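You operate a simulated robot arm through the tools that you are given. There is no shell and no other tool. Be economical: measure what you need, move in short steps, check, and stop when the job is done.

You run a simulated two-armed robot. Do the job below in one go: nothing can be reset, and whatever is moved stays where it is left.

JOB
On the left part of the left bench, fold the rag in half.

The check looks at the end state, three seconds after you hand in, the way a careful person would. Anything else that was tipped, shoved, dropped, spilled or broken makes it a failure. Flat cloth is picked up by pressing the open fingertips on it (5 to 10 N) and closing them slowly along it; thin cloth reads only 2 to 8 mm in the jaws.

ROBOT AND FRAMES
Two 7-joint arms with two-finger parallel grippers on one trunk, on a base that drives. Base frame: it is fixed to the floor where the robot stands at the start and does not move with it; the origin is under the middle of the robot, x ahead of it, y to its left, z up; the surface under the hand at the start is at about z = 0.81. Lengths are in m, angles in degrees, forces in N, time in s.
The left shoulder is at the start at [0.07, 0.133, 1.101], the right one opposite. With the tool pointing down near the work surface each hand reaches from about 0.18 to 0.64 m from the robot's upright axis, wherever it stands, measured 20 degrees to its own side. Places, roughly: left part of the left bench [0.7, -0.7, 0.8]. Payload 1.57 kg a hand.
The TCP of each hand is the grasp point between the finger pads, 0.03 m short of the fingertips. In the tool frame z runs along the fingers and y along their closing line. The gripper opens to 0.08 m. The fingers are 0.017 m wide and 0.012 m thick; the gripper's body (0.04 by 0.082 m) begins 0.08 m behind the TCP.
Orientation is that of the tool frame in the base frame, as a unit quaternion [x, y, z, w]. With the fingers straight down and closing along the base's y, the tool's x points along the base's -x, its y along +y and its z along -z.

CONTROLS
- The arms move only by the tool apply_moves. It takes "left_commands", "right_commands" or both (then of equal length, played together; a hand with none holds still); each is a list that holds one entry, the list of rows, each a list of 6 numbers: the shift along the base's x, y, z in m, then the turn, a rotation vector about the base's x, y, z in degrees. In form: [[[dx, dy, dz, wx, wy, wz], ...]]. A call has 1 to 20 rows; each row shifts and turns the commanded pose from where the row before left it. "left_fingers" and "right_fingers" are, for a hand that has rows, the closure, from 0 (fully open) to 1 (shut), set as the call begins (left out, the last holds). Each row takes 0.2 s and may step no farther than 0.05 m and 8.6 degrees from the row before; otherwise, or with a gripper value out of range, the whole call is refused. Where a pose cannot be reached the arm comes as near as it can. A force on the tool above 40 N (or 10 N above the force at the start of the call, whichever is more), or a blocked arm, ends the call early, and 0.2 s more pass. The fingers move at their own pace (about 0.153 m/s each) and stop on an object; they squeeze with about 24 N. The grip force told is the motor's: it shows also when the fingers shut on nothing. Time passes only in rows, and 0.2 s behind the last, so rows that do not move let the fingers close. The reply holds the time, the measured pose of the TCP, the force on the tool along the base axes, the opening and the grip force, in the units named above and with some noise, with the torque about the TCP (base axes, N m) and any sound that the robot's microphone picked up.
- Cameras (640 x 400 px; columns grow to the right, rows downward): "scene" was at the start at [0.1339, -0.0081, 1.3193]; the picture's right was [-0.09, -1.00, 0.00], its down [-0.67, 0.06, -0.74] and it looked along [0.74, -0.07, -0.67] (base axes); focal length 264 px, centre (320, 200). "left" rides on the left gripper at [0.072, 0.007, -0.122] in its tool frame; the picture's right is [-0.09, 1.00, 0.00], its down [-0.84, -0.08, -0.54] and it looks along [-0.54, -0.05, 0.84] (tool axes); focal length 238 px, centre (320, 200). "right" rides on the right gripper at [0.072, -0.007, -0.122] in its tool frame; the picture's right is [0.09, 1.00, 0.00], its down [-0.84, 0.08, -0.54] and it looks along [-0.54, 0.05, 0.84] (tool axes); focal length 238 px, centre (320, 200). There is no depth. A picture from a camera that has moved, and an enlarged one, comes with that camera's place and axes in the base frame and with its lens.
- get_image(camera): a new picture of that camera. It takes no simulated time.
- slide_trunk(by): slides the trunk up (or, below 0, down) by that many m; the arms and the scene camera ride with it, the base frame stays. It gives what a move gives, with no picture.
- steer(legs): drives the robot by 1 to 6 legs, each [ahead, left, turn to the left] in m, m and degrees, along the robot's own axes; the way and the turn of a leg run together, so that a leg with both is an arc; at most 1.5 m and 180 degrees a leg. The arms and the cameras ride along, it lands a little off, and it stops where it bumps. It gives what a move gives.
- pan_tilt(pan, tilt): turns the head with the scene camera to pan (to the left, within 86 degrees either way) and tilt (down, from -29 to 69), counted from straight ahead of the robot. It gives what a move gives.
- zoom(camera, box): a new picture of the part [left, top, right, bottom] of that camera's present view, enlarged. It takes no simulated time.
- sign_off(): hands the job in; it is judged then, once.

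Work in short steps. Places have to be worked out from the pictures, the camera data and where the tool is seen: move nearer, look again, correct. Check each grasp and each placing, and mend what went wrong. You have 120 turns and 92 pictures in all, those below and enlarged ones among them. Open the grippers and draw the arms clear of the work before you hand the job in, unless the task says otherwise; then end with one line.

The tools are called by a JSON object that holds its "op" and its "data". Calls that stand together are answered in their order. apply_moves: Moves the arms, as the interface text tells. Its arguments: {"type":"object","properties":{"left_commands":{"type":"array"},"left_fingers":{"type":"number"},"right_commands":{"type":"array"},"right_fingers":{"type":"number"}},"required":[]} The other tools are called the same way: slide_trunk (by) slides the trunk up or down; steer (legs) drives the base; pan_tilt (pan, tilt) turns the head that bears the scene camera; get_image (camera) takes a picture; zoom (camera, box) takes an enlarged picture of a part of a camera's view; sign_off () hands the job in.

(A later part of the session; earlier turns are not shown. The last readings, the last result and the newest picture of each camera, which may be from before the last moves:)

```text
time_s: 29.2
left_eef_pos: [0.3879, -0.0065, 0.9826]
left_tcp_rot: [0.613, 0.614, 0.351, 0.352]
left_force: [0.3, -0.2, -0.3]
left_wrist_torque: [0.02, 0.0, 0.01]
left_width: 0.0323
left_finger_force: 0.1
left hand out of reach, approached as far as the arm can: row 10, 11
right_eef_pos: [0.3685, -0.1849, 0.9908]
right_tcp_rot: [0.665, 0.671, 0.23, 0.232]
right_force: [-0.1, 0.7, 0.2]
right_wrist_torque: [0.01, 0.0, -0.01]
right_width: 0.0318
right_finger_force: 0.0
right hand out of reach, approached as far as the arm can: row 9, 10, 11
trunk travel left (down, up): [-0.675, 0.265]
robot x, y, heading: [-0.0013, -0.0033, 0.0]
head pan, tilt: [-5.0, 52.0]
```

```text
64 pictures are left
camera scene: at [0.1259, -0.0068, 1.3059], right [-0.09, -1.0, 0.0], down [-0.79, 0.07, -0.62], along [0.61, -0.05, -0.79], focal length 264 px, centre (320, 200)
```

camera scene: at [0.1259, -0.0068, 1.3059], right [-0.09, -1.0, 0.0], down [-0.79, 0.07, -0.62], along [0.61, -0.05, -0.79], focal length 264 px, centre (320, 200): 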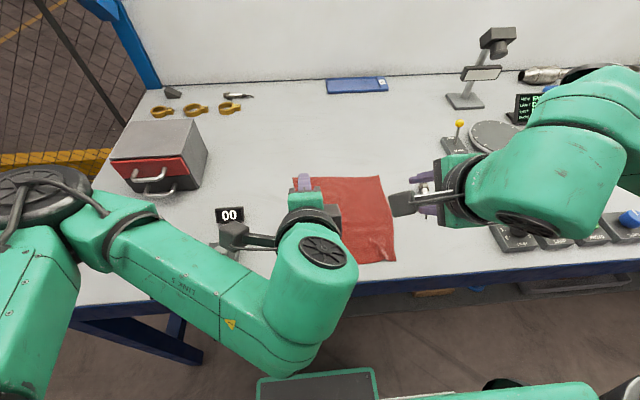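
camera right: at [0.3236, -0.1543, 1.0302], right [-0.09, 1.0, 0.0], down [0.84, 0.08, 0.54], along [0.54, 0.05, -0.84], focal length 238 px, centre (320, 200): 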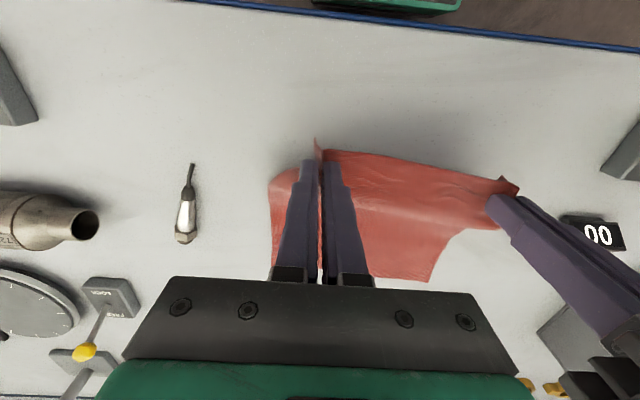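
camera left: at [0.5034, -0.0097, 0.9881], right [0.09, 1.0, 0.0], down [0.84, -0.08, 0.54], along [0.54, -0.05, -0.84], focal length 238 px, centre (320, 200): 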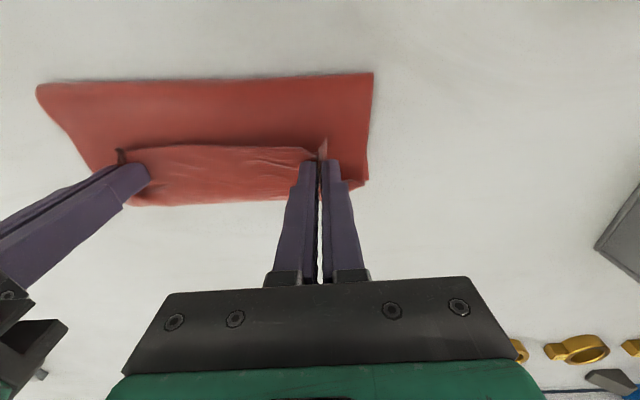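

The left reached 60° and the right 38°, so I will use about 35° of tilt at the end. Now I straighten both hands and move above the far corners: left (0.555, 0.008), right (0.545, -0.183).

{"op": "apply_moves", "data": {"left_commands": [[[0.01, 0, 0, 0, 8.5, 0], [0.025, 0.0025, 0, 0, 8.5, 0], [0.025, 0.0025, 0, 0, 8.5, 0], [0.025, 0.0025, 0, 0, 8.5, 0], [0.025, 0.0025, -0.02, 0, 8.5, 0], [0.025, 0.0025, -0.03, 0, 8.5, 0], [0.02, 0.0025, -0.03, 0, 8.5, 0], [0.012, 0, 0, 0, 0, 0], [0, 0, 0, 0, 0, 0]]], "right_commands": [[[0.02, 0, 0, 0, 5.46, 0], [0.025, 0, 0, 0, 5.46, 0], [0.025, 0, 0, 0, 5.46, 0], [0.025, 0.002, 0, 0, 5.46, 0], [0.025, 0, -0.03, 0, 5.46, 0], [0.025, 0, -0.03, 0, 5.46, 0], [0.02, 0, -0.03, 0, 5.46, 0], [0.012, 0, 0, 0, 0, 0], [0, 0, 0, 0, 0, 0]]]}}

{"op": "get_image", "data": {"camera": "scene"}}

{"op": "get_image", "data": {"camera": "left"}}

{"op": "get_image", "data": {"camera": "right"}}

```text
time_s: 31.2
left_eef_pos: [0.5562, 0.0097, 0.9036]
left_tcp_rot: [0.707, 0.707, -0.001, 0.0]
left_force: [-0.4, 0.0, -0.5]
left_wrist_torque: [-0.03, 0.01, -0.01]
left_width: 0.032
left_finger_force: 0.1
right_eef_pos: [0.547, -0.1806, 0.9004]
right_tcp_rot: [0.704, 0.71, -0.001, -0.001]
right_force: [-1.4, -0.7, 0.0]
right_wrist_torque: [0.02, -0.01, 0.02]
right_width: 0.0319
right_finger_force: 0.2
trunk travel left (down, up): [-0.675, 0.265]
robot x, y, heading: [-0.0007, 0.0022, 0.0]
head pan, tilt: [-5.0, 52.0]
```

```text
63 pictures are left
camera scene: at [0.1257, -0.0068, 1.3059], right [-0.09, -1.0, 0.0], down [-0.79, 0.07, -0.62], along [0.61, -0.05, -0.79], focal length 264 px, centre (320, 200)
```

scene: 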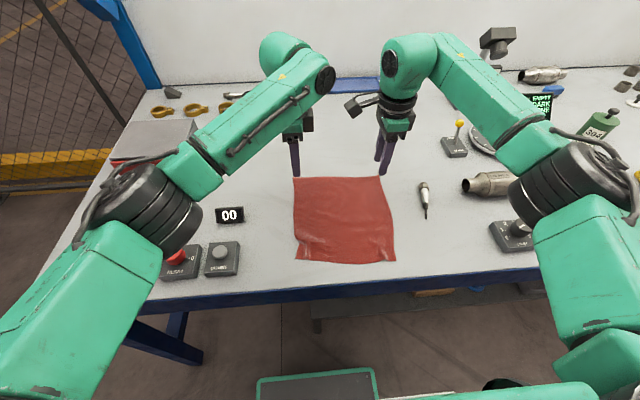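

```text
62 pictures are left
camera left: at [0.5634, 0.081, 1.0256], right [1.0, -0.09, 0.0], down [-0.08, -0.84, 0.54], along [-0.05, -0.54, -0.84], focal length 238 px, centre (320, 200)
```

left: 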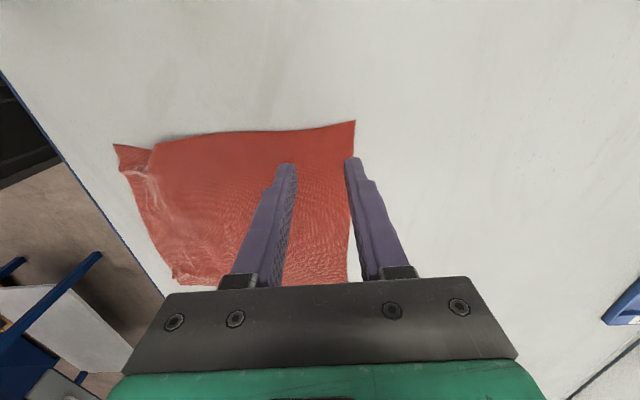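

```text
61 pictures are left
camera right: at [0.5392, -0.1088, 1.0216], right [0.99, 0.1, 0.0], down [0.09, -0.84, 0.54], along [0.05, -0.54, -0.84], focal length 238 px, centre (320, 200)
```

right: 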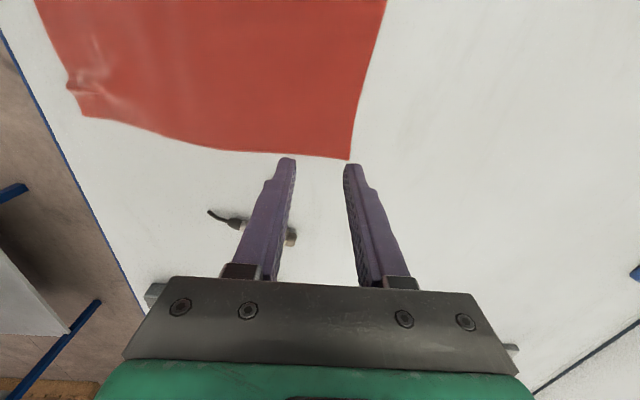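

The corners are refined to (0.590, 0.023) and (0.575, -0.196). I nudge the hands and lower them to just above the cloth.

{"op": "apply_moves", "data": {"left_commands": [[[0.006, -0.004, -0.02, 0, 0, 0], [0, 0, -0.02, 0, 0, 0], [0, 0, -0.015, 0, 0, 0], [0, 0, -0.003, 0, 0, 0], [0, 0, 0, 0, 0, 0]]], "right_commands": [[[0.002, 0.005, -0.02, 0, 0, 0], [0, 0, -0.02, 0, 0, 0], [0, 0, -0.012, 0, 0, 0], [0, 0, -0.003, 0, 0, 0], [0, 0, 0, 0, 0, 0]]]}}

{"op": "get_image", "data": {"camera": "left"}}

{"op": "get_image", "data": {"camera": "right"}}

```text
time_s: 32.4
left_eef_pos: [0.5617, 0.0056, 0.8451]
left_tcp_rot: [0.707, 0.707, 0.0, 0.0]
left_force: [-0.2, -0.1, -0.4]
left_wrist_torque: [0.01, 0.0, -0.01]
left_width: 0.0321
left_finger_force: 0.1
right_eef_pos: [0.5476, -0.1767, 0.8452]
right_tcp_rot: [0.704, 0.711, -0.001, -0.001]
right_force: [0.0, -0.1, 0.5]
right_wrist_torque: [-0.01, 0.01, -0.02]
right_width: 0.0319
right_finger_force: 0.0
trunk travel left (down, up): [-0.675, 0.265]
robot x, y, heading: [-0.0027, 0.0014, 0.3]
head pan, tilt: [-5.0, 52.0]
```

```text
60 pictures are left
camera left: at [0.5687, 0.0775, 0.9664], right [1.0, -0.09, 0.0], down [-0.08, -0.84, 0.54], along [-0.05, -0.54, -0.84], focal length 238 px, centre (320, 200)
```

left: 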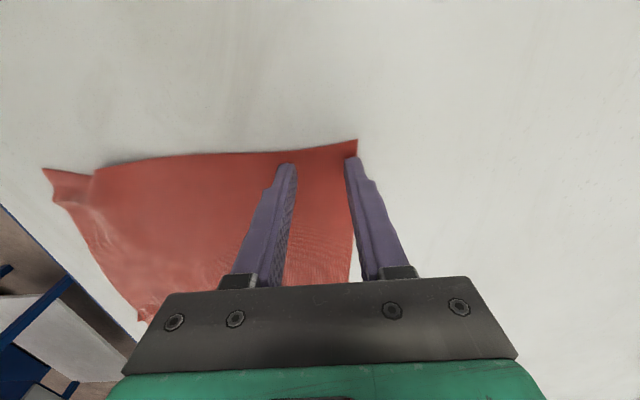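

```text
59 pictures are left
camera right: at [0.5401, -0.1038, 0.9662], right [0.99, 0.1, 0.0], down [0.09, -0.84, 0.54], along [0.05, -0.54, -0.84], focal length 238 px, centre (320, 200)
```

right: 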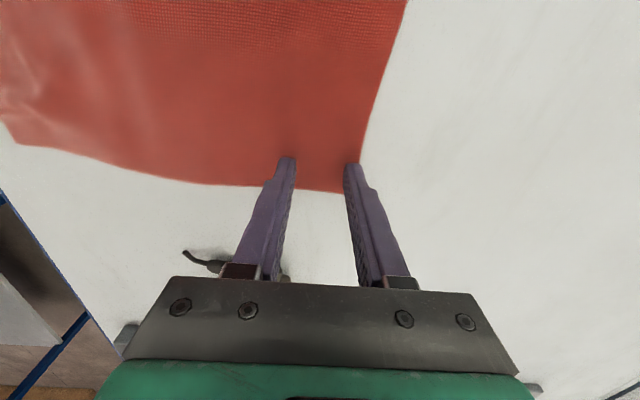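

Both outer fingers are right at the far edge. I shift 6 mm inward and press down.

{"op": "apply_moves", "data": {"left_commands": [[[-0.006, 0, 0, 0, 0, 0], [0, 0, -0.002, 0, 0, 0], [0, 0, -0.001, 0, 0, 0], [0, 0, -0.001, 0, 0, 0], [0, 0, 0, 0, 0, 0]]], "right_commands": [[[-0.006, 0.004, 0, 0, 0, 0], [0, 0, -0.002, 0, 0, 0], [0, 0, -0.001, 0, 0, 0], [0, 0, -0.001, 0, 0, 0], [0, 0, 0, 0, 0, 0]]]}}

```text
time_s: 33.6
left_eef_pos: [0.5562, 0.0062, 0.8416]
left_tcp_rot: [0.707, 0.707, 0.0, 0.002]
left_force: [0.5, -0.5, 3.7]
left_wrist_torque: [-0.01, -0.04, 0.0]
left_width: 0.032
left_finger_force: 0.1
right_eef_pos: [0.5411, -0.1724, 0.8432]
right_tcp_rot: [0.705, 0.71, -0.001, 0.0]
right_force: [0.2, 0.3, 0.1]
right_wrist_torque: [0.0, -0.01, 0.01]
right_width: 0.0321
right_finger_force: 0.0
trunk travel left (down, up): [-0.675, 0.265]
robot x, y, heading: [0.0031, -0.0005, 0.3]
head pan, tilt: [-5.0, 52.0]
```

The left is in contact at 3.7 N and the right is not yet. I lower the left 0.5 mm and the right 1.5 mm.

{"op": "apply_moves", "data": {"left_commands": [[[0, 0, -0.0005, 0, 0, 0], [0, 0, 0, 0, 0, 0], [0, 0, 0, 0, 0, 0]]], "right_commands": [[[0, 0, -0.0008, 0, 0, 0], [0, 0, -0.0007, 0, 0, 0], [0, 0, 0, 0, 0, 0]]]}}

```text
time_s: 34.4
left_eef_pos: [0.5558, 0.0066, 0.841]
left_tcp_rot: [0.707, 0.707, 0.001, 0.001]
left_force: [1.9, 0.8, 7.0]
left_wrist_torque: [0.01, -0.03, -0.01]
left_width: 0.032
left_finger_force: 0.0
right_eef_pos: [0.5409, -0.1714, 0.8418]
right_tcp_rot: [0.704, 0.71, 0.0, 0.0]
right_force: [0.1, -0.5, 3.2]
right_wrist_torque: [-0.01, -0.05, 0.0]
right_width: 0.0319
right_finger_force: 0.1
trunk travel left (down, up): [-0.675, 0.265]
robot x, y, heading: [-0.0002, -0.0002, 0.1]
head pan, tilt: [-5.0, 52.0]
```

The left reads 7 N and the right 3 N. I lower the right 0.5 mm more and begin closing slowly.

{"op": "apply_moves", "data": {"left_commands": [[[0, 0, 0, 0, 0, 0], [0, 0, 0, 0, 0, 0]]], "right_commands": [[[0, 0, -0.0006, 0, 0, 0], [0, 0, 0, 0, 0, 0]]]}}

{"op": "apply_moves", "data": {"left_commands": [[[0, 0, 0, 0, 0, 0]]], "right_commands": [[[0, 0, 0, 0, 0, 0]]], "left_fingers": 0.7, "right_fingers": 0.7}}

{"op": "apply_moves", "data": {"left_commands": [[[0, 0, 0, 0, 0, 0]]], "right_commands": [[[0, 0, 0, 0, 0, 0]]], "left_fingers": 0.8, "right_fingers": 0.8}}

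{"op": "get_image", "data": {"camera": "left"}}

{"op": "get_image", "data": {"camera": "right"}}

```text
time_s: 35.0
left_eef_pos: [0.555, 0.0046, 0.8419]
left_tcp_rot: [0.707, 0.707, 0.0, 0.001]
left_force: [0.9, 0.2, 6.3]
left_wrist_torque: [0.0, -0.08, -0.04]
left_width: 0.032
left_finger_force: 0.0
right_eef_pos: [0.541, -0.1739, 0.8412]
right_tcp_rot: [0.704, 0.711, 0.0, 0.0]
right_force: [1.4, -0.6, 9.0]
right_wrist_torque: [-0.02, -0.12, -0.01]
right_width: 0.0323
right_finger_force: 0.4
trunk travel left (down, up): [-0.675, 0.265]
robot x, y, heading: [-0.0003, -0.0007, -0.0]
head pan, tilt: [-5.0, 52.0]
```

```text
time_s: 35.4
left_eef_pos: [0.5542, 0.0062, 0.8421]
left_tcp_rot: [0.708, 0.707, 0.001, -0.001]
left_force: [0.3, -0.4, 3.6]
left_wrist_torque: [0.01, -0.01, -0.01]
left_width: 0.0232
left_finger_force: 0.1
right_eef_pos: [0.5402, -0.171, 0.8408]
right_tcp_rot: [0.704, 0.71, 0.0, 0.001]
right_force: [-0.4, -0.4, 9.6]
right_wrist_torque: [0.0, -0.1, -0.01]
right_width: 0.0228
right_finger_force: 0.1
trunk travel left (down, up): [-0.675, 0.265]
robot x, y, heading: [0.0024, 0.0004, -0.0]
head pan, tilt: [-5.0, 52.0]
```

```text
time_s: 35.8
left_eef_pos: [0.5535, 0.0062, 0.842]
left_tcp_rot: [0.707, 0.708, 0.0, 0.001]
left_force: [-0.2, -0.9, 2.5]
left_wrist_torque: [-0.02, -0.03, -0.02]
left_width: 0.0156
left_finger_force: 0.1
right_eef_pos: [0.5409, -0.172, 0.8407]
right_tcp_rot: [0.704, 0.71, -0.001, 0.0]
right_force: [-0.4, 0.2, 10.4]
right_wrist_torque: [-0.03, -0.06, 0.02]
right_width: 0.0143
right_finger_force: 0.0
trunk travel left (down, up): [-0.675, 0.265]
robot x, y, heading: [-0.0023, -0.0038, 0.2]
head pan, tilt: [-5.0, 52.0]
```

```text
58 pictures are left
camera left: at [0.5615, 0.0773, 0.9637], right [1.0, -0.09, 0.0], down [-0.08, -0.84, 0.54], along [-0.05, -0.54, -0.84], focal length 238 px, centre (320, 200)
```

left: 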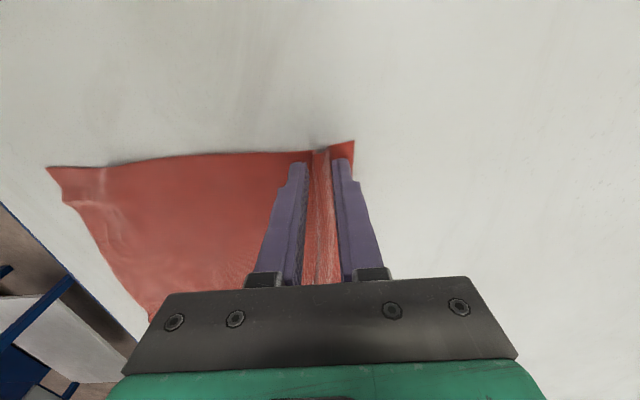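

```text
57 pictures are left
camera right: at [0.5322, -0.0996, 0.9627], right [0.99, 0.1, 0.0], down [0.09, -0.84, 0.54], along [0.06, -0.54, -0.84], focal length 238 px, centre (320, 200)
```

right: 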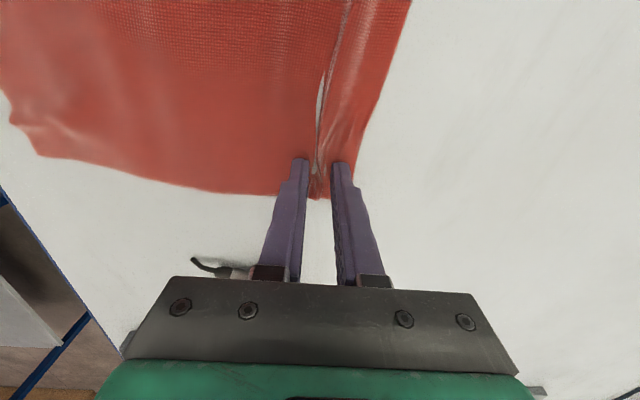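

A ridge parallel to the far edge is forming between both pairs of fingers. I finish closing.

{"op": "apply_moves", "data": {"left_commands": [[[0, 0, -0.0004, 0, 0, 0]]], "right_commands": [[[0, 0, 0, 0, 0, 0]]], "left_fingers": 0.9, "right_fingers": 0.9}}

{"op": "apply_moves", "data": {"left_commands": [[[0, 0, 0, 0, 0, 0], [0, 0, 0, 0, 0, 0]]], "right_commands": [[[0, 0, 0, 0, 0, 0], [0, 0, 0, 0, 0, 0]]], "left_fingers": 1.0, "right_fingers": 1.0}}

{"op": "apply_moves", "data": {"left_commands": [[[0, 0, 0.01, 0, 0, 0], [0, 0, 0.015, 0, 0, 0], [-0.005, 0, 0.015, 0, 0, 0], [0, 0, 0, 0, 0, 0]]], "right_commands": [[[0, 0, 0.01, 0, 0, 0], [0, 0, 0.015, 0, 0, 0], [-0.005, 0, 0.015, 0, 0, 0], [0, 0, 0, 0, 0, 0]]]}}

{"op": "get_image", "data": {"camera": "left"}}

{"op": "get_image", "data": {"camera": "right"}}

{"op": "get_image", "data": {"camera": "scene"}}

```text
time_s: 36.2
left_eef_pos: [0.5542, 0.0056, 0.8415]
left_tcp_rot: [0.707, 0.707, 0.0, 0.0]
left_force: [-0.7, -1.1, 4.1]
left_wrist_torque: [-0.02, -0.03, -0.01]
left_width: 0.0087
left_finger_force: 0.5
right_eef_pos: [0.5396, -0.1723, 0.8414]
right_tcp_rot: [0.704, 0.71, 0.0, 0.001]
right_force: [-0.1, 1.1, 10.3]
right_wrist_torque: [0.0, -0.06, -0.02]
right_width: 0.0069
right_finger_force: 0.0
trunk travel left (down, up): [-0.675, 0.265]
robot x, y, heading: [-0.0026, 0.0002, 0.0]
head pan, tilt: [-5.0, 52.0]
```

```text
time_s: 36.8
left_eef_pos: [0.5541, 0.0052, 0.842]
left_tcp_rot: [0.707, 0.707, 0.001, 0.0]
left_force: [0.0, -0.2, 6.4]
left_wrist_torque: [0.0, -0.01, 0.0]
left_width: 0.0064
left_finger_force: 23.9
right_eef_pos: [0.5413, -0.1728, 0.8411]
right_tcp_rot: [0.703, 0.711, 0.001, 0.001]
right_force: [1.6, 1.4, 8.4]
right_wrist_torque: [0.0, -0.12, -0.04]
right_width: 0.0021
right_finger_force: 23.3
trunk travel left (down, up): [-0.675, 0.265]
robot x, y, heading: [-0.0023, 0.0011, -0.1]
head pan, tilt: [-5.0, 52.0]
```

```text
time_s: 37.8
left_eef_pos: [0.5504, 0.0058, 0.8793]
left_tcp_rot: [0.707, 0.707, 0.0, 0.001]
left_force: [-1.1, 0.6, 0.0]
left_wrist_torque: [0.02, -0.01, -0.01]
left_width: 0.0068
left_finger_force: 23.6
right_eef_pos: [0.5381, -0.1724, 0.8794]
right_tcp_rot: [0.704, 0.71, -0.001, 0.0]
right_force: [0.1, 0.8, -1.1]
right_wrist_torque: [-0.03, 0.01, 0.0]
right_width: 0.002
right_finger_force: 23.9
trunk travel left (down, up): [-0.675, 0.265]
robot x, y, heading: [0.0029, 0.0012, -0.1]
head pan, tilt: [-5.0, 52.0]
```

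```text
56 pictures are left
camera left: at [0.5577, 0.0763, 1.0017], right [1.0, -0.09, 0.0], down [-0.08, -0.84, 0.54], along [-0.05, -0.54, -0.84], focal length 238 px, centre (320, 200)
```

left: 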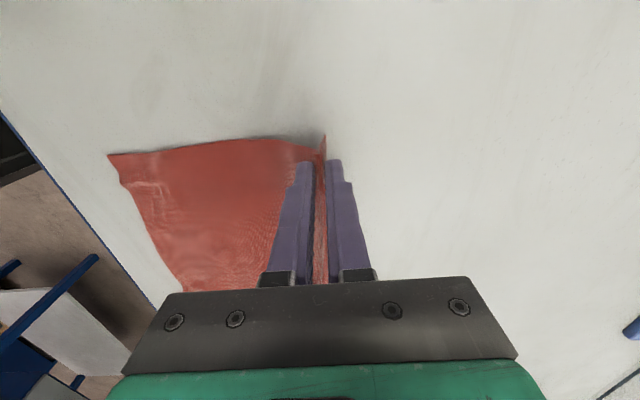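

```text
55 pictures are left
camera right: at [0.5301, -0.1005, 1.0008], right [0.99, 0.1, 0.0], down [0.09, -0.84, 0.54], along [0.05, -0.54, -0.84], focal length 238 px, centre (320, 200)
```

right: 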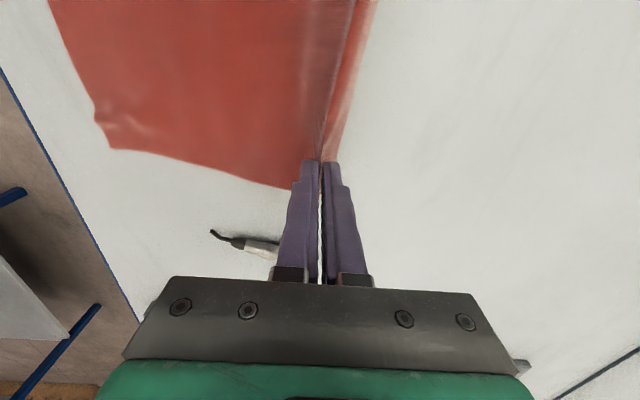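

```text
54 pictures are left
camera scene: at [0.1261, -0.007, 1.3058], right [-0.09, -1.0, 0.0], down [-0.79, 0.07, -0.62], along [0.61, -0.05, -0.79], focal length 264 px, centre (320, 200)
```

scene: 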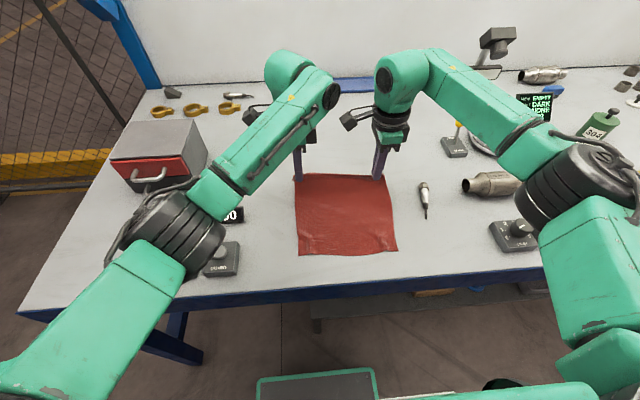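

Both hands hold, but a 2 cm flap is outside the pinch and would end up as a turned-back hem. A cleaner way is to pinch the rag along its midline, lift it so both halves hang together, and lay it down to one side. I put this edge back flat and release it.

{"op": "apply_moves", "data": {"left_commands": [[[0.003, 0, -0.015, 0, 0, 0], [0.004, 0, -0.013, 0, 0, 0], [0.003, 0, -0.007, 0, 0, 0], [0, 0, 0, 0, 0, 0]]], "right_commands": [[[0.003, 0, -0.015, 0, 0, 0], [0.004, 0, -0.013, 0, 0, 0], [0.003, 0, -0.007, 0, 0, 0], [0, 0, 0, 0, 0, 0]]]}}

{"op": "apply_moves", "data": {"left_commands": [[[0, 0, 0, 0, 0, 0], [0, 0, 0, 0, 0, 0], [0, 0, 0.03, 0, 0, 0], [0, 0, 0.04, 0, 0, 0], [0, 0.03, 0.03, 0, 0, 0], [-0.02, 0.03, 0.03, 0, 0, 0], [-0.03, 0.03, 0, 0, 0, 0], [0, 0.03, 0, 0, 0, 0]]], "right_commands": [[[0, 0, 0, 0, 0, 0], [0, 0, 0, 0, 0, 0], [0, 0, 0.03, 0, 0, 0], [0, 0, 0.04, 0, 0, 0], [0, -0.03, 0.03, 0, 0, 0], [-0.02, -0.03, 0.03, 0, 0, 0], [-0.03, -0.03, 0, 0, 0, 0], [0, -0.03, 0, 0, 0, 0]]], "left_fingers": 0.5, "right_fingers": 0.5}}

{"op": "get_image", "data": {"camera": "scene"}}

```text
time_s: 38.8
left_eef_pos: [0.5593, 0.006, 0.8447]
left_tcp_rot: [0.707, 0.707, 0.0, 0.0]
left_force: [0.2, -0.1, 0.4]
left_wrist_torque: [0.0, -0.01, -0.02]
left_width: 0.0067
left_finger_force: 24.1
right_eef_pos: [0.547, -0.1724, 0.8446]
right_tcp_rot: [0.703, 0.711, -0.001, -0.001]
right_force: [0.9, -0.3, 0.2]
right_wrist_torque: [0.04, 0.0, -0.02]
right_width: 0.0021
right_finger_force: 23.8
trunk travel left (down, up): [-0.675, 0.265]
robot x, y, heading: [0.0038, 0.0009, -0.2]
head pan, tilt: [-5.0, 52.0]
```

```text
time_s: 40.6
left_eef_pos: [0.5099, 0.1267, 0.9749]
left_tcp_rot: [0.707, 0.707, 0.0, 0.0]
left_force: [-0.6, -0.5, -0.4]
left_wrist_torque: [-0.01, 0.04, 0.01]
left_width: 0.0399
left_finger_force: 0.1
right_eef_pos: [0.5014, -0.2957, 0.9753]
right_tcp_rot: [0.703, 0.711, -0.002, 0.0]
right_force: [0.4, 0.4, -0.8]
right_wrist_torque: [-0.02, 0.02, -0.03]
right_width: 0.0399
right_finger_force: 0.0
trunk travel left (down, up): [-0.675, 0.265]
robot x, y, heading: [-0.0008, -0.0004, -0.1]
head pan, tilt: [-5.0, 52.0]
```

```text
53 pictures are left
camera scene: at [0.1266, -0.0066, 1.3058], right [-0.09, -1.0, 0.0], down [-0.79, 0.07, -0.61], along [0.61, -0.05, -0.79], focal length 264 px, centre (320, 200)
```

scene: 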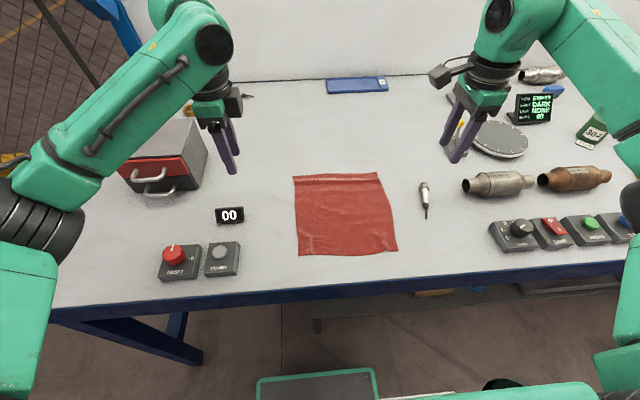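

{"op": "zoom", "data": {"camera": "scene", "box": [260, 150, 430, 270]}}

```text
3.33 times, centred on (345, 210) of scene
camera zoom: at [0.1266, -0.0066, 1.3058], right [-0.09, -1.0, 0.0], down [-0.79, 0.07, -0.61], along [0.61, -0.05, -0.79], focal length 882 px, centre (237, 167)
```

zoom: 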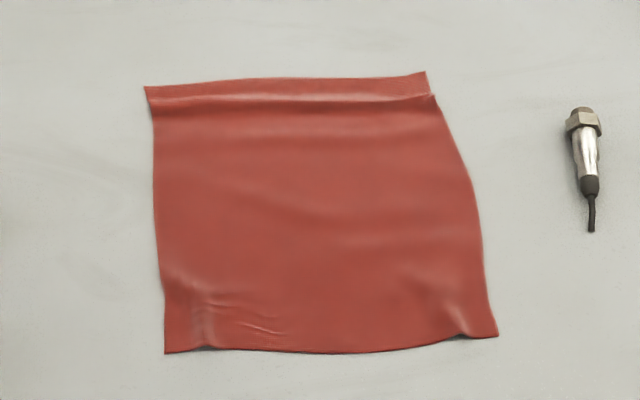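

The rag is nearly flat, with corners at about (0.593, 0.026), (0.590, -0.193), (0.364, -0.189) and (0.370, 0.019). Its midline is at x≈0.483, and I bring both hands above its two ends.

{"op": "apply_moves", "data": {"left_commands": [[[-0.01, -0.03, 0, 0, 0, 0], [-0.01, -0.03, -0.02, 0, 0, 0], [-0.006, -0.03, -0.025, 0, 0, 0], [0, -0.029, -0.03, 0, 0, 0], [0, 0, -0.03, 0, 0, 0], [0, 0, 0, 0, 0, 0]]], "right_commands": [[[-0.01, 0.03, 0, 0, 0, 0], [-0.01, 0.03, -0.02, 0, 0, 0], [0, 0.03, -0.025, 0, 0, 0], [0, 0.02, -0.03, 0, 0, 0], [0, 0, -0.03, 0, 0, 0], [0, 0, 0, 0, 0, 0]]]}}

{"op": "get_image", "data": {"camera": "left"}}

{"op": "get_image", "data": {"camera": "right"}}

```text
time_s: 42.0
left_eef_pos: [0.4855, 0.0069, 0.8707]
left_tcp_rot: [0.707, 0.707, 0.0, 0.0]
left_force: [0.1, -1.2, -1.2]
left_wrist_torque: [0.02, -0.02, -0.05]
left_width: 0.0398
left_finger_force: 0.0
right_eef_pos: [0.4774, -0.1809, 0.8699]
right_tcp_rot: [0.703, 0.711, -0.001, -0.001]
right_force: [0.1, -0.7, 0.3]
right_wrist_torque: [0.03, -0.04, 0.0]
right_width: 0.0401
right_finger_force: 0.1
trunk travel left (down, up): [-0.675, 0.265]
robot x, y, heading: [-0.001, -0.0002, 0.0]
head pan, tilt: [-5.0, 52.0]
```

```text
51 pictures are left
camera left: at [0.4928, 0.0791, 0.9931], right [1.0, -0.09, 0.0], down [-0.08, -0.84, 0.54], along [-0.05, -0.54, -0.84], focal length 238 px, centre (320, 200)
```

left: 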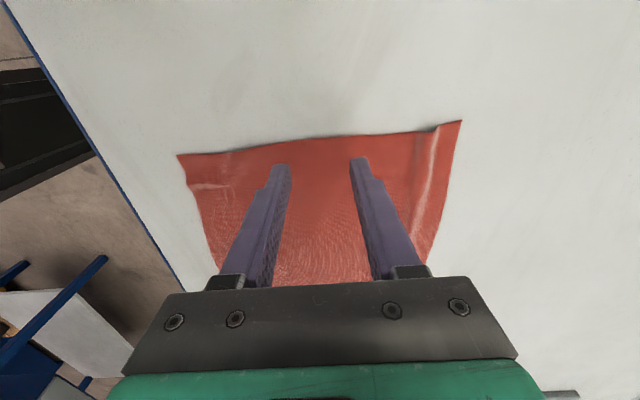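

```text
50 pictures are left
camera right: at [0.4692, -0.1089, 0.9906], right [0.99, 0.1, 0.0], down [0.09, -0.84, 0.54], along [0.05, -0.54, -0.84], focal length 238 px, centre (320, 200)
```

right: 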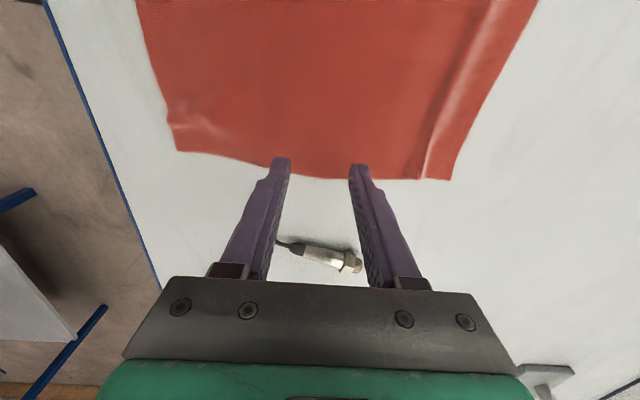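

Hand-camera measurement puts the midline at x≈0.485 on the left and 0.479 on the right, so the hands are well placed. I lower to contact.

{"op": "apply_moves", "data": {"left_commands": [[[0, 0, -0.015, 0, 0, 0], [0, 0, -0.01, 0, 0, 0], [0, 0, -0.002, 0, 0, 0], [0, 0, -0.001, 0, 0, 0], [0, 0, 0, 0, 0, 0]]], "right_commands": [[[0, 0.003, -0.015, 0, 0, 0], [0, 0, -0.01, 0, 0, 0], [0, 0, -0.002, 0, 0, 0], [0, 0, -0.001, 0, 0, 0], [0, 0, 0, 0, 0, 0]]]}}

```text
time_s: 43.2
left_eef_pos: [0.4849, 0.0067, 0.8422]
left_tcp_rot: [0.707, 0.707, 0.0, -0.001]
left_force: [-0.5, -0.2, -0.5]
left_wrist_torque: [-0.01, 0.01, 0.02]
left_width: 0.0401
left_finger_force: 0.0
right_eef_pos: [0.4784, -0.1803, 0.8415]
right_tcp_rot: [0.704, 0.71, -0.001, -0.001]
right_force: [0.1, -0.6, -0.2]
right_wrist_torque: [-0.02, -0.01, -0.02]
right_width: 0.0401
right_finger_force: 0.0
trunk travel left (down, up): [-0.675, 0.265]
robot x, y, heading: [0.0031, 0.0008, 0.1]
head pan, tilt: [-5.0, 52.0]
```

No contact yet. I go down 1.5 mm more.

{"op": "apply_moves", "data": {"left_commands": [[[0, 0, -0.001, 0, 0, 0], [0, 0, -0.0005, 0, 0, 0], [0, 0, 0, 0, 0, 0]]], "right_commands": [[[0, 0, -0.001, 0, 0, 0], [0, 0, -0.0005, 0, 0, 0], [0, 0, 0, 0, 0, 0]]]}}

```text
time_s: 44.0
left_eef_pos: [0.4854, 0.0072, 0.8433]
left_tcp_rot: [0.707, 0.707, 0.0, 0.001]
left_force: [1.3, 0.3, 2.6]
left_wrist_torque: [0.03, -0.01, 0.02]
left_width: 0.0399
left_finger_force: 0.1
right_eef_pos: [0.4773, -0.1794, 0.8408]
right_tcp_rot: [0.704, 0.71, 0.0, -0.001]
right_force: [0.4, 1.5, 5.5]
right_wrist_torque: [-0.04, -0.01, 0.02]
right_width: 0.0399
right_finger_force: 0.0
trunk travel left (down, up): [-0.675, 0.265]
robot x, y, heading: [0.0011, 0.0002, 0.0]
head pan, tilt: [-5.0, 52.0]
```

The right reads 5.5 N and the left 2.6 N. I add 0.6 mm on the left and 0.2 mm on the right, then close slowly.

{"op": "apply_moves", "data": {"left_commands": [[[0, 0, -0.0006, 0, 0, 0], [0, 0, 0, 0, 0, 0]]], "right_commands": [[[0, 0, -0.0002, 0, 0, 0], [0, 0, 0, 0, 0, 0]]]}}

{"op": "apply_moves", "data": {"left_commands": [[[0, 0, 0, 0, 0, 0]]], "right_commands": [[[0, 0, 0, 0, 0, 0]]], "left_fingers": 0.6, "right_fingers": 0.6}}

{"op": "apply_moves", "data": {"left_commands": [[[0, 0, 0, 0, 0, 0]]], "right_commands": [[[0, 0, 0, 0, 0, 0]]], "left_fingers": 0.7, "right_fingers": 0.7}}

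{"op": "apply_moves", "data": {"left_commands": [[[0, 0, 0, 0, 0, 0]]], "right_commands": [[[0, 0, 0, 0, 0, 0]]], "left_fingers": 0.8, "right_fingers": 0.8}}

{"op": "get_image", "data": {"camera": "left"}}

{"op": "get_image", "data": {"camera": "right"}}

```text
time_s: 44.6
left_eef_pos: [0.4847, 0.0077, 0.842]
left_tcp_rot: [0.707, 0.707, 0.001, 0.002]
left_force: [2.6, 0.3, 10.0]
left_wrist_torque: [0.05, 0.08, 0.0]
left_width: 0.0392
left_finger_force: 0.1
right_eef_pos: [0.4761, -0.1792, 0.8424]
right_tcp_rot: [0.703, 0.711, -0.001, 0.0]
right_force: [1.8, 0.9, 7.2]
right_wrist_torque: [-0.05, -0.01, 0.0]
right_width: 0.04
right_finger_force: 0.0
trunk travel left (down, up): [-0.675, 0.265]
robot x, y, heading: [-0.0021, 0.003, -0.1]
head pan, tilt: [-5.0, 52.0]
```

```text
time_s: 45.0
left_eef_pos: [0.4832, 0.0074, 0.8421]
left_tcp_rot: [0.707, 0.707, 0.002, 0.001]
left_force: [-0.1, -0.3, 10.6]
left_wrist_torque: [0.02, 0.11, 0.0]
left_width: 0.0305
left_finger_force: 0.1
right_eef_pos: [0.4758, -0.179, 0.8416]
right_tcp_rot: [0.703, 0.711, 0.0, 0.0]
right_force: [-0.4, 0.9, 6.1]
right_wrist_torque: [-0.02, 0.01, -0.02]
right_width: 0.031
right_finger_force: 0.1
trunk travel left (down, up): [-0.675, 0.265]
robot x, y, heading: [0.0009, 0.0014, 0.0]
head pan, tilt: [-5.0, 52.0]
```

```text
time_s: 45.4
left_eef_pos: [0.4835, 0.0069, 0.8415]
left_tcp_rot: [0.707, 0.707, 0.001, 0.001]
left_force: [0.9, -0.3, 12.2]
left_wrist_torque: [0.04, 0.04, 0.01]
left_width: 0.022
left_finger_force: 0.0
right_eef_pos: [0.476, -0.1797, 0.8413]
right_tcp_rot: [0.704, 0.71, -0.001, 0.0]
right_force: [-0.4, 0.8, 5.6]
right_wrist_torque: [0.0, -0.02, -0.03]
right_width: 0.023
right_finger_force: 0.0
trunk travel left (down, up): [-0.675, 0.265]
robot x, y, heading: [-0.0003, -0.0032, 0.1]
head pan, tilt: [-5.0, 52.0]
```

```text
time_s: 45.8
left_eef_pos: [0.484, 0.0065, 0.8423]
left_tcp_rot: [0.707, 0.707, 0.001, 0.002]
left_force: [0.3, -0.4, 13.0]
left_wrist_torque: [0.05, 0.07, 0.0]
left_width: 0.0141
left_finger_force: 0.2
right_eef_pos: [0.4756, -0.1793, 0.8412]
right_tcp_rot: [0.704, 0.711, 0.001, -0.001]
right_force: [0.2, 0.7, 4.9]
right_wrist_torque: [-0.03, 0.04, 0.01]
right_width: 0.0149
right_finger_force: 0.1
trunk travel left (down, up): [-0.675, 0.265]
robot x, y, heading: [-0.0014, 0.0017, 0.1]
head pan, tilt: [-5.0, 52.0]
```

```text
49 pictures are left
camera left: at [0.4899, 0.0788, 0.9634], right [1.0, -0.09, 0.0], down [-0.08, -0.84, 0.54], along [-0.05, -0.54, -0.84], focal length 238 px, centre (320, 200)
```

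left: 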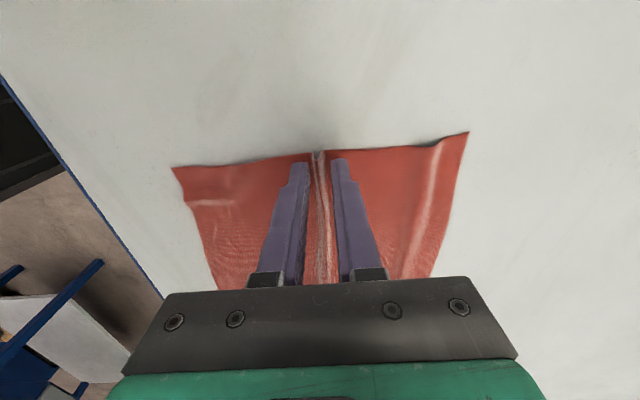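

```text
48 pictures are left
camera right: at [0.4673, -0.1073, 0.9627], right [0.99, 0.1, 0.0], down [0.09, -0.84, 0.54], along [0.06, -0.54, -0.84], focal length 238 px, centre (320, 200)
```

right: 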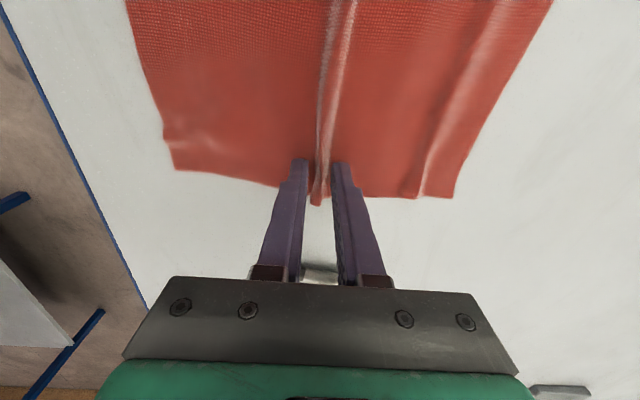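

A clean ridge is forming along the midline under both hands. I finish closing and lift 4 cm.

{"op": "apply_moves", "data": {"left_commands": [[[0, 0, 0, 0, 0, 0]]], "right_commands": [[[0, 0, -0.0002, 0, 0, 0]]], "left_fingers": 0.9, "right_fingers": 0.9}}

{"op": "apply_moves", "data": {"left_commands": [[[0, 0, 0, 0, 0, 0], [0, 0, 0, 0, 0, 0]]], "right_commands": [[[0, 0, 0, 0, 0, 0], [0, 0, 0, 0, 0, 0]]], "left_fingers": 1.0, "right_fingers": 1.0}}

{"op": "apply_moves", "data": {"left_commands": [[[0, 0, 0.01, 0, 0, 0], [0, 0, 0.015, 0, 0, 0], [0, 0, 0.015, 0, 0, 0], [0, 0, 0, 0, 0, 0]]], "right_commands": [[[0, 0, 0.01, 0, 0, 0], [0, 0, 0.015, 0, 0, 0], [0, 0, 0.015, 0, 0, 0], [0, 0, 0, 0, 0, 0]]]}}

{"op": "get_image", "data": {"camera": "left"}}

{"op": "get_image", "data": {"camera": "scene"}}

```text
time_s: 46.2
left_eef_pos: [0.4831, 0.0079, 0.841]
left_tcp_rot: [0.708, 0.706, 0.001, 0.002]
left_force: [0.2, -1.3, 12.5]
left_wrist_torque: [0.05, 0.03, 0.0]
left_width: 0.0059
left_finger_force: 0.0
right_eef_pos: [0.4742, -0.1799, 0.8411]
right_tcp_rot: [0.704, 0.71, 0.001, 0.001]
right_force: [-0.2, -0.4, 6.3]
right_wrist_torque: [-0.03, 0.01, 0.02]
right_width: 0.007
right_finger_force: 0.0
trunk travel left (down, up): [-0.675, 0.265]
robot x, y, heading: [0.0009, -0.0033, -0.2]
head pan, tilt: [-5.0, 52.0]
```

```text
time_s: 46.8
left_eef_pos: [0.4824, 0.0072, 0.8422]
left_tcp_rot: [0.707, 0.707, 0.002, 0.001]
left_force: [-1.9, -0.1, 12.8]
left_wrist_torque: [0.0, 0.06, -0.02]
left_width: 0.0022
left_finger_force: 24.0
right_eef_pos: [0.4749, -0.1791, 0.8424]
right_tcp_rot: [0.704, 0.71, 0.002, 0.001]
right_force: [2.1, -0.5, 6.7]
right_wrist_torque: [-0.03, -0.04, -0.02]
right_width: 0.0024
right_finger_force: 24.0
trunk travel left (down, up): [-0.675, 0.265]
robot x, y, heading: [0.0012, -0.0029, -0.1]
head pan, tilt: [-5.0, 52.0]
```

```text
time_s: 47.8
left_eef_pos: [0.4852, 0.0071, 0.8806]
left_tcp_rot: [0.707, 0.707, 0.0, 0.0]
left_force: [0.1, -0.4, -0.4]
left_wrist_torque: [0.02, -0.01, 0.02]
left_width: 0.0023
left_finger_force: 24.2
right_eef_pos: [0.4766, -0.1798, 0.8827]
right_tcp_rot: [0.704, 0.71, -0.001, -0.001]
right_force: [0.1, 0.2, 0.3]
right_wrist_torque: [0.0, 0.05, 0.0]
right_width: 0.0023
right_finger_force: 23.6
trunk travel left (down, up): [-0.675, 0.265]
robot x, y, heading: [0.0035, 0.0005, -0.1]
head pan, tilt: [-5.0, 52.0]
```

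```text
47 pictures are left
camera left: at [0.4923, 0.0786, 1.0025], right [1.0, -0.09, 0.0], down [-0.08, -0.84, 0.54], along [-0.05, -0.54, -0.84], focal length 238 px, centre (320, 200)
```

left: 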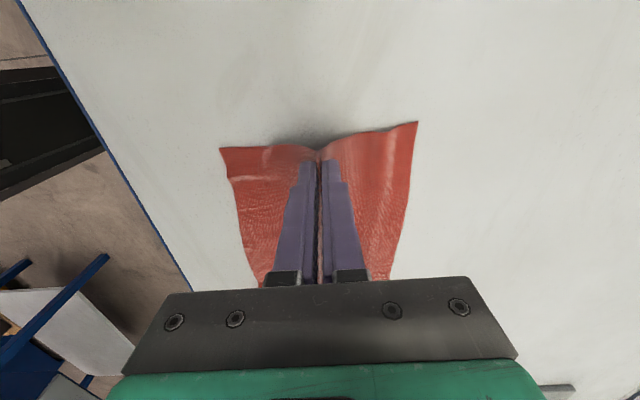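

```text
46 pictures are left
camera scene: at [0.1257, -0.007, 1.3059], right [-0.09, -1.0, 0.0], down [-0.79, 0.07, -0.62], along [0.61, -0.05, -0.79], focal length 264 px, centre (320, 200)
```

scene: 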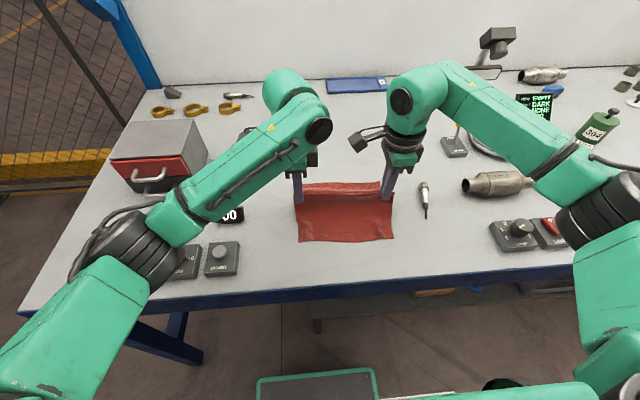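

The midline is up and both halves are drawing together. I lift until the halves hang free.

{"op": "apply_moves", "data": {"left_commands": [[[0, 0, 0.015, 0, 0, 0], [0, 0, 0.015, 0, 0, 0], [0, 0, 0.015, 0, 0, 0], [0, 0, 0.015, 0, 0, 0], [0, 0, 0.015, 0, 0, 0], [0, 0, 0, 0, 0, 0], [0, 0, 0, 0, 0, 0], [0, 0, 0, 0, 0, 0]]], "right_commands": [[[0, 0, 0.015, 0, 0, 0], [0, 0, 0.015, 0, 0, 0], [0, 0, 0.015, 0, 0, 0], [0, 0, 0.015, 0, 0, 0], [0, 0, 0.015, 0, 0, 0], [0, 0, 0, 0, 0, 0], [0, 0, 0, 0, 0, 0], [0, 0, 0, 0, 0, 0]]]}}

{"op": "get_image", "data": {"camera": "left"}}

{"op": "get_image", "data": {"camera": "scene"}}

{"op": "get_image", "data": {"camera": "right"}}

```text
time_s: 49.6
left_eef_pos: [0.4836, 0.007, 0.9558]
left_tcp_rot: [0.707, 0.707, 0.0, 0.0]
left_force: [-0.5, -0.3, -0.3]
left_wrist_torque: [0.01, -0.01, -0.01]
left_width: 0.0024
left_finger_force: 23.9
right_eef_pos: [0.4769, -0.1789, 0.9528]
right_tcp_rot: [0.703, 0.711, 0.0, -0.001]
right_force: [-0.2, -0.4, -0.9]
right_wrist_torque: [0.03, -0.02, -0.01]
right_width: 0.0025
right_finger_force: 23.6
trunk travel left (down, up): [-0.675, 0.265]
robot x, y, heading: [-0.0004, -0.0033, 0.0]
head pan, tilt: [-5.0, 52.0]
```

```text
45 pictures are left
camera left: at [0.4912, 0.0783, 1.0774], right [1.0, -0.09, 0.0], down [-0.08, -0.84, 0.54], along [-0.05, -0.54, -0.84], focal length 238 px, centre (320, 200)
```

left: 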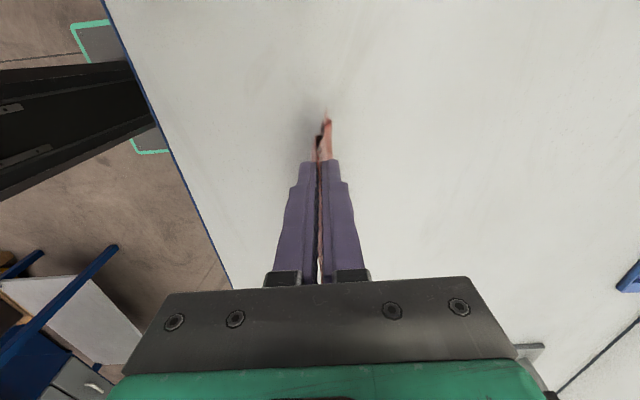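

```text
44 pictures are left
camera scene: at [0.1256, -0.007, 1.3059], right [-0.09, -1.0, 0.0], down [-0.79, 0.07, -0.62], along [0.61, -0.05, -0.79], focal length 264 px, centre (320, 200)
```

scene: 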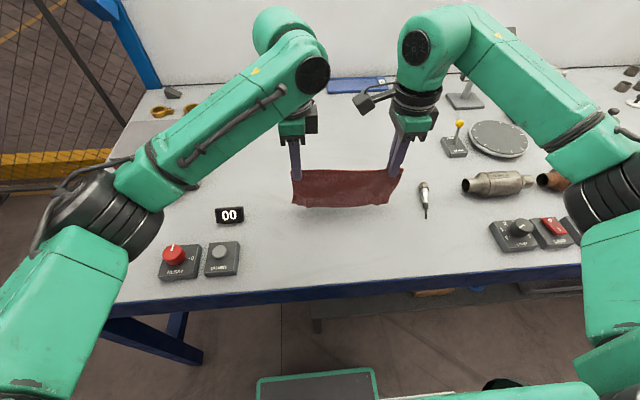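

```text
43 pictures are left
camera right: at [0.4693, -0.1073, 1.0752], right [0.99, 0.1, 0.0], down [0.09, -0.84, 0.54], along [0.05, -0.54, -0.84], focal length 238 px, centre (320, 200)
```

right: 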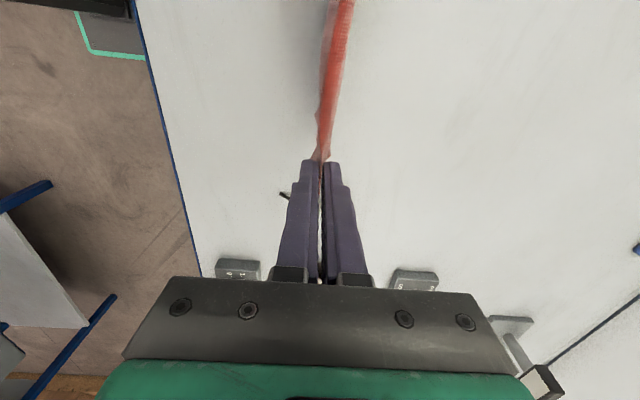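

The rag hangs folded in half along its midline, with both layers together. I move it 5 cm forward in the air and let it settle, then lower it until the edges just touch.

{"op": "apply_moves", "data": {"left_commands": [[[0.005, 0, 0.003, 0, 0, 0], [0.01, 0, 0, 0, 0, 0], [0.012, 0, 0, 0, 0, 0], [0.012, 0, 0, 0, 0, 0], [0.008, 0, 0, 0, 0, 0], [0.003, 0, 0, 0, 0, 0], [0, 0, 0, 0, 0, 0], [0, 0, 0, 0, 0, 0], [0, 0, 0, 0, 0, 0], [0, 0, -0.01, 0, 0, 0], [0, 0, -0.01, 0, 0, 0], [0, 0, 0, 0, 0, 0]]], "right_commands": [[[0.005, 0, 0.006, 0, 0, 0], [0.01, 0, 0, 0, 0, 0], [0.012, 0, 0, 0, 0, 0], [0.012, 0, 0, 0, 0, 0], [0.008, 0, 0, 0, 0, 0], [0.003, 0, 0, 0, 0, 0], [0, 0, 0, 0, 0, 0], [0, 0, 0, 0, 0, 0], [0, 0, 0, 0, 0, 0], [0, 0, -0.01, 0, 0, 0], [0, 0, -0.01, 0, 0, 0], [0, 0, 0, 0, 0, 0]]]}}

{"op": "get_image", "data": {"camera": "scene"}}

{"op": "get_image", "data": {"camera": "right"}}

```text
time_s: 52.2
left_eef_pos: [0.5346, 0.0059, 0.9381]
left_tcp_rot: [0.707, 0.707, 0.0, 0.0]
left_force: [0.0, 0.2, -1.1]
left_wrist_torque: [0.02, -0.04, 0.0]
left_width: 0.0025
left_finger_force: 24.0
right_eef_pos: [0.5271, -0.1793, 0.9413]
right_tcp_rot: [0.704, 0.71, -0.001, -0.001]
right_force: [0.3, -0.4, 0.4]
right_wrist_torque: [-0.01, -0.01, -0.03]
right_width: 0.0021
right_finger_force: 23.8
trunk travel left (down, up): [-0.675, 0.265]
robot x, y, heading: [0.0026, -0.001, -0.1]
head pan, tilt: [-5.0, 52.0]
```

```text
42 pictures are left
camera scene: at [0.1255, -0.007, 1.3059], right [-0.09, -1.0, 0.0], down [-0.79, 0.07, -0.62], along [0.61, -0.05, -0.79], focal length 264 px, centre (320, 200)
```

scene: 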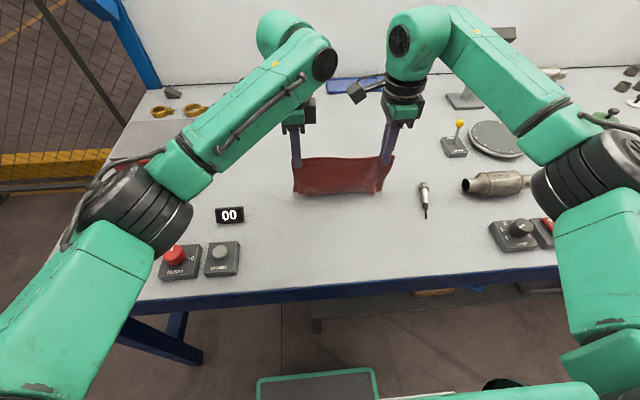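

```text
41 pictures are left
camera right: at [0.5199, -0.1069, 1.0622], right [0.99, 0.1, 0.0], down [0.09, -0.84, 0.54], along [0.05, -0.54, -0.84], focal length 238 px, centre (320, 200)
```

right: 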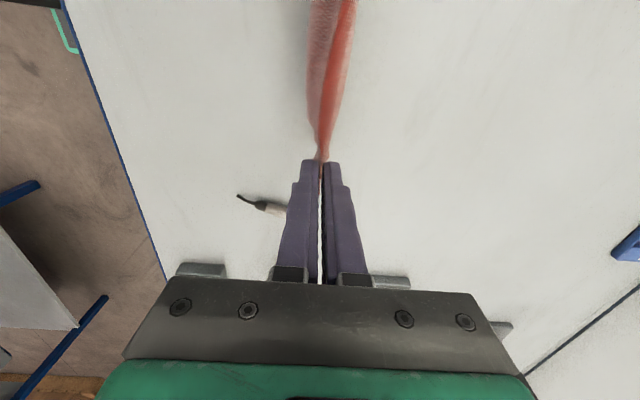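

The edges have reached the bench with the layers only slightly open at the bottom. I raise a hair and draw the hands back toward the robot while lowering and tilting, so that both layers trail forward.

{"op": "apply_moves", "data": {"left_commands": [[[0, 0, 0.01, 0, 0, 0], [-0.005, 0, 0, 0, 0, 0], [-0.01, 0, -0.008, 0, -3, 0], [-0.014, 0, -0.006, 0, -3, 0], [-0.014, 0, -0.004, 0, -3, 0], [-0.0134, 0, -0.005, 0, -3, 0], [-0.0133, 0, -0.006, 0, -3, 0], [-0.0116, 0, -0.008, 0, -3, 0], [-0.0116, 0, -0.008, 0, -3, 0], [0, 0, 0, 0, 0, 0]]], "right_commands": [[[0, 0, 0.008, 0, 0, 0], [-0.005, 0, 0, 0, 0, 0], [-0.01, 0, -0.008, 0, -3, 0], [-0.014, 0, -0.006, 0, -3, 0], [-0.014, 0, -0.004, 0, -3, 0], [-0.0134, 0, -0.005, 0, -3, 0], [-0.0133, 0, -0.006, 0, -3, 0], [-0.0116, 0, -0.008, 0, -3, 0], [-0.0116, 0, -0.008, 0, -3, 0], [0, 0, 0, 0, 0, 0]]]}}

{"op": "get_image", "data": {"camera": "scene"}}

{"op": "get_image", "data": {"camera": "right"}}

{"op": "get_image", "data": {"camera": "left"}}

```text
time_s: 54.4
left_eef_pos: [0.4422, 0.0068, 0.9022]
left_tcp_rot: [0.696, 0.695, 0.129, 0.129]
left_force: [0.9, -0.5, -0.3]
left_wrist_torque: [-0.05, 0.02, 0.0]
left_width: 0.0023
left_finger_force: 23.9
right_eef_pos: [0.4347, -0.1798, 0.9022]
right_tcp_rot: [0.692, 0.699, 0.128, 0.129]
right_force: [-0.1, 0.5, 0.0]
right_wrist_torque: [0.03, 0.0, 0.0]
right_width: 0.0022
right_finger_force: 23.9
trunk travel left (down, up): [-0.675, 0.265]
robot x, y, heading: [0.0034, 0.0016, 0.0]
head pan, tilt: [-5.0, 52.0]
```

```text
40 pictures are left
camera scene: at [0.1263, -0.007, 1.3058], right [-0.09, -1.0, 0.0], down [-0.79, 0.07, -0.62], along [0.61, -0.05, -0.79], focal length 264 px, centre (320, 200)
```

scene: 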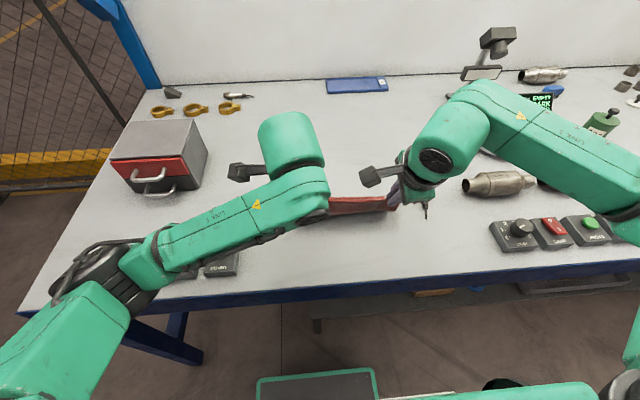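

```text
39 pictures are left
camera right: at [0.3833, -0.1077, 1.0139], right [0.93, 0.1, 0.35], down [-0.11, -0.84, 0.54], along [0.35, -0.54, -0.77], focal length 238 px, centre (320, 200)
```

right: 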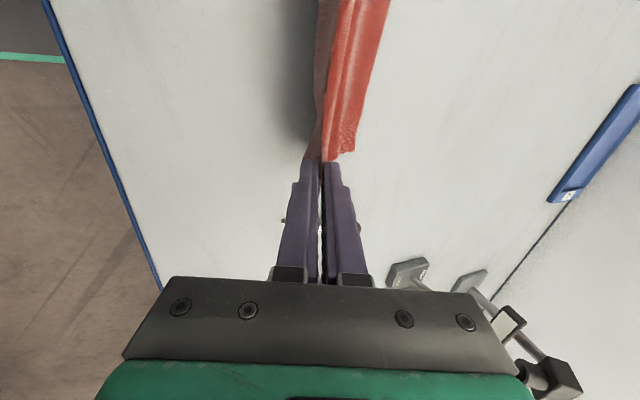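

```text
38 pictures are left
camera left: at [0.4048, 0.0784, 1.0183], right [0.93, -0.09, 0.36], down [-0.27, -0.84, 0.48], along [0.25, -0.54, -0.8], focal length 238 px, centre (320, 200)
```

left: 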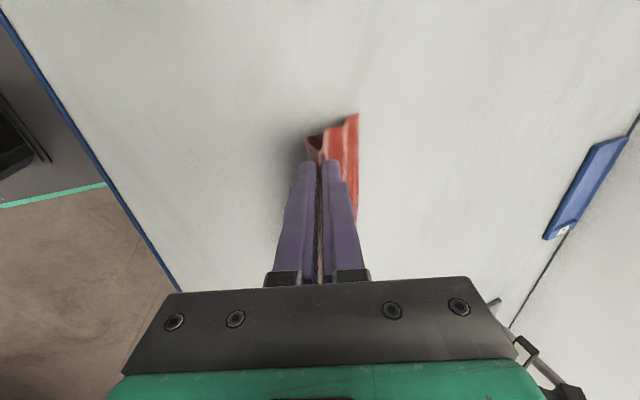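

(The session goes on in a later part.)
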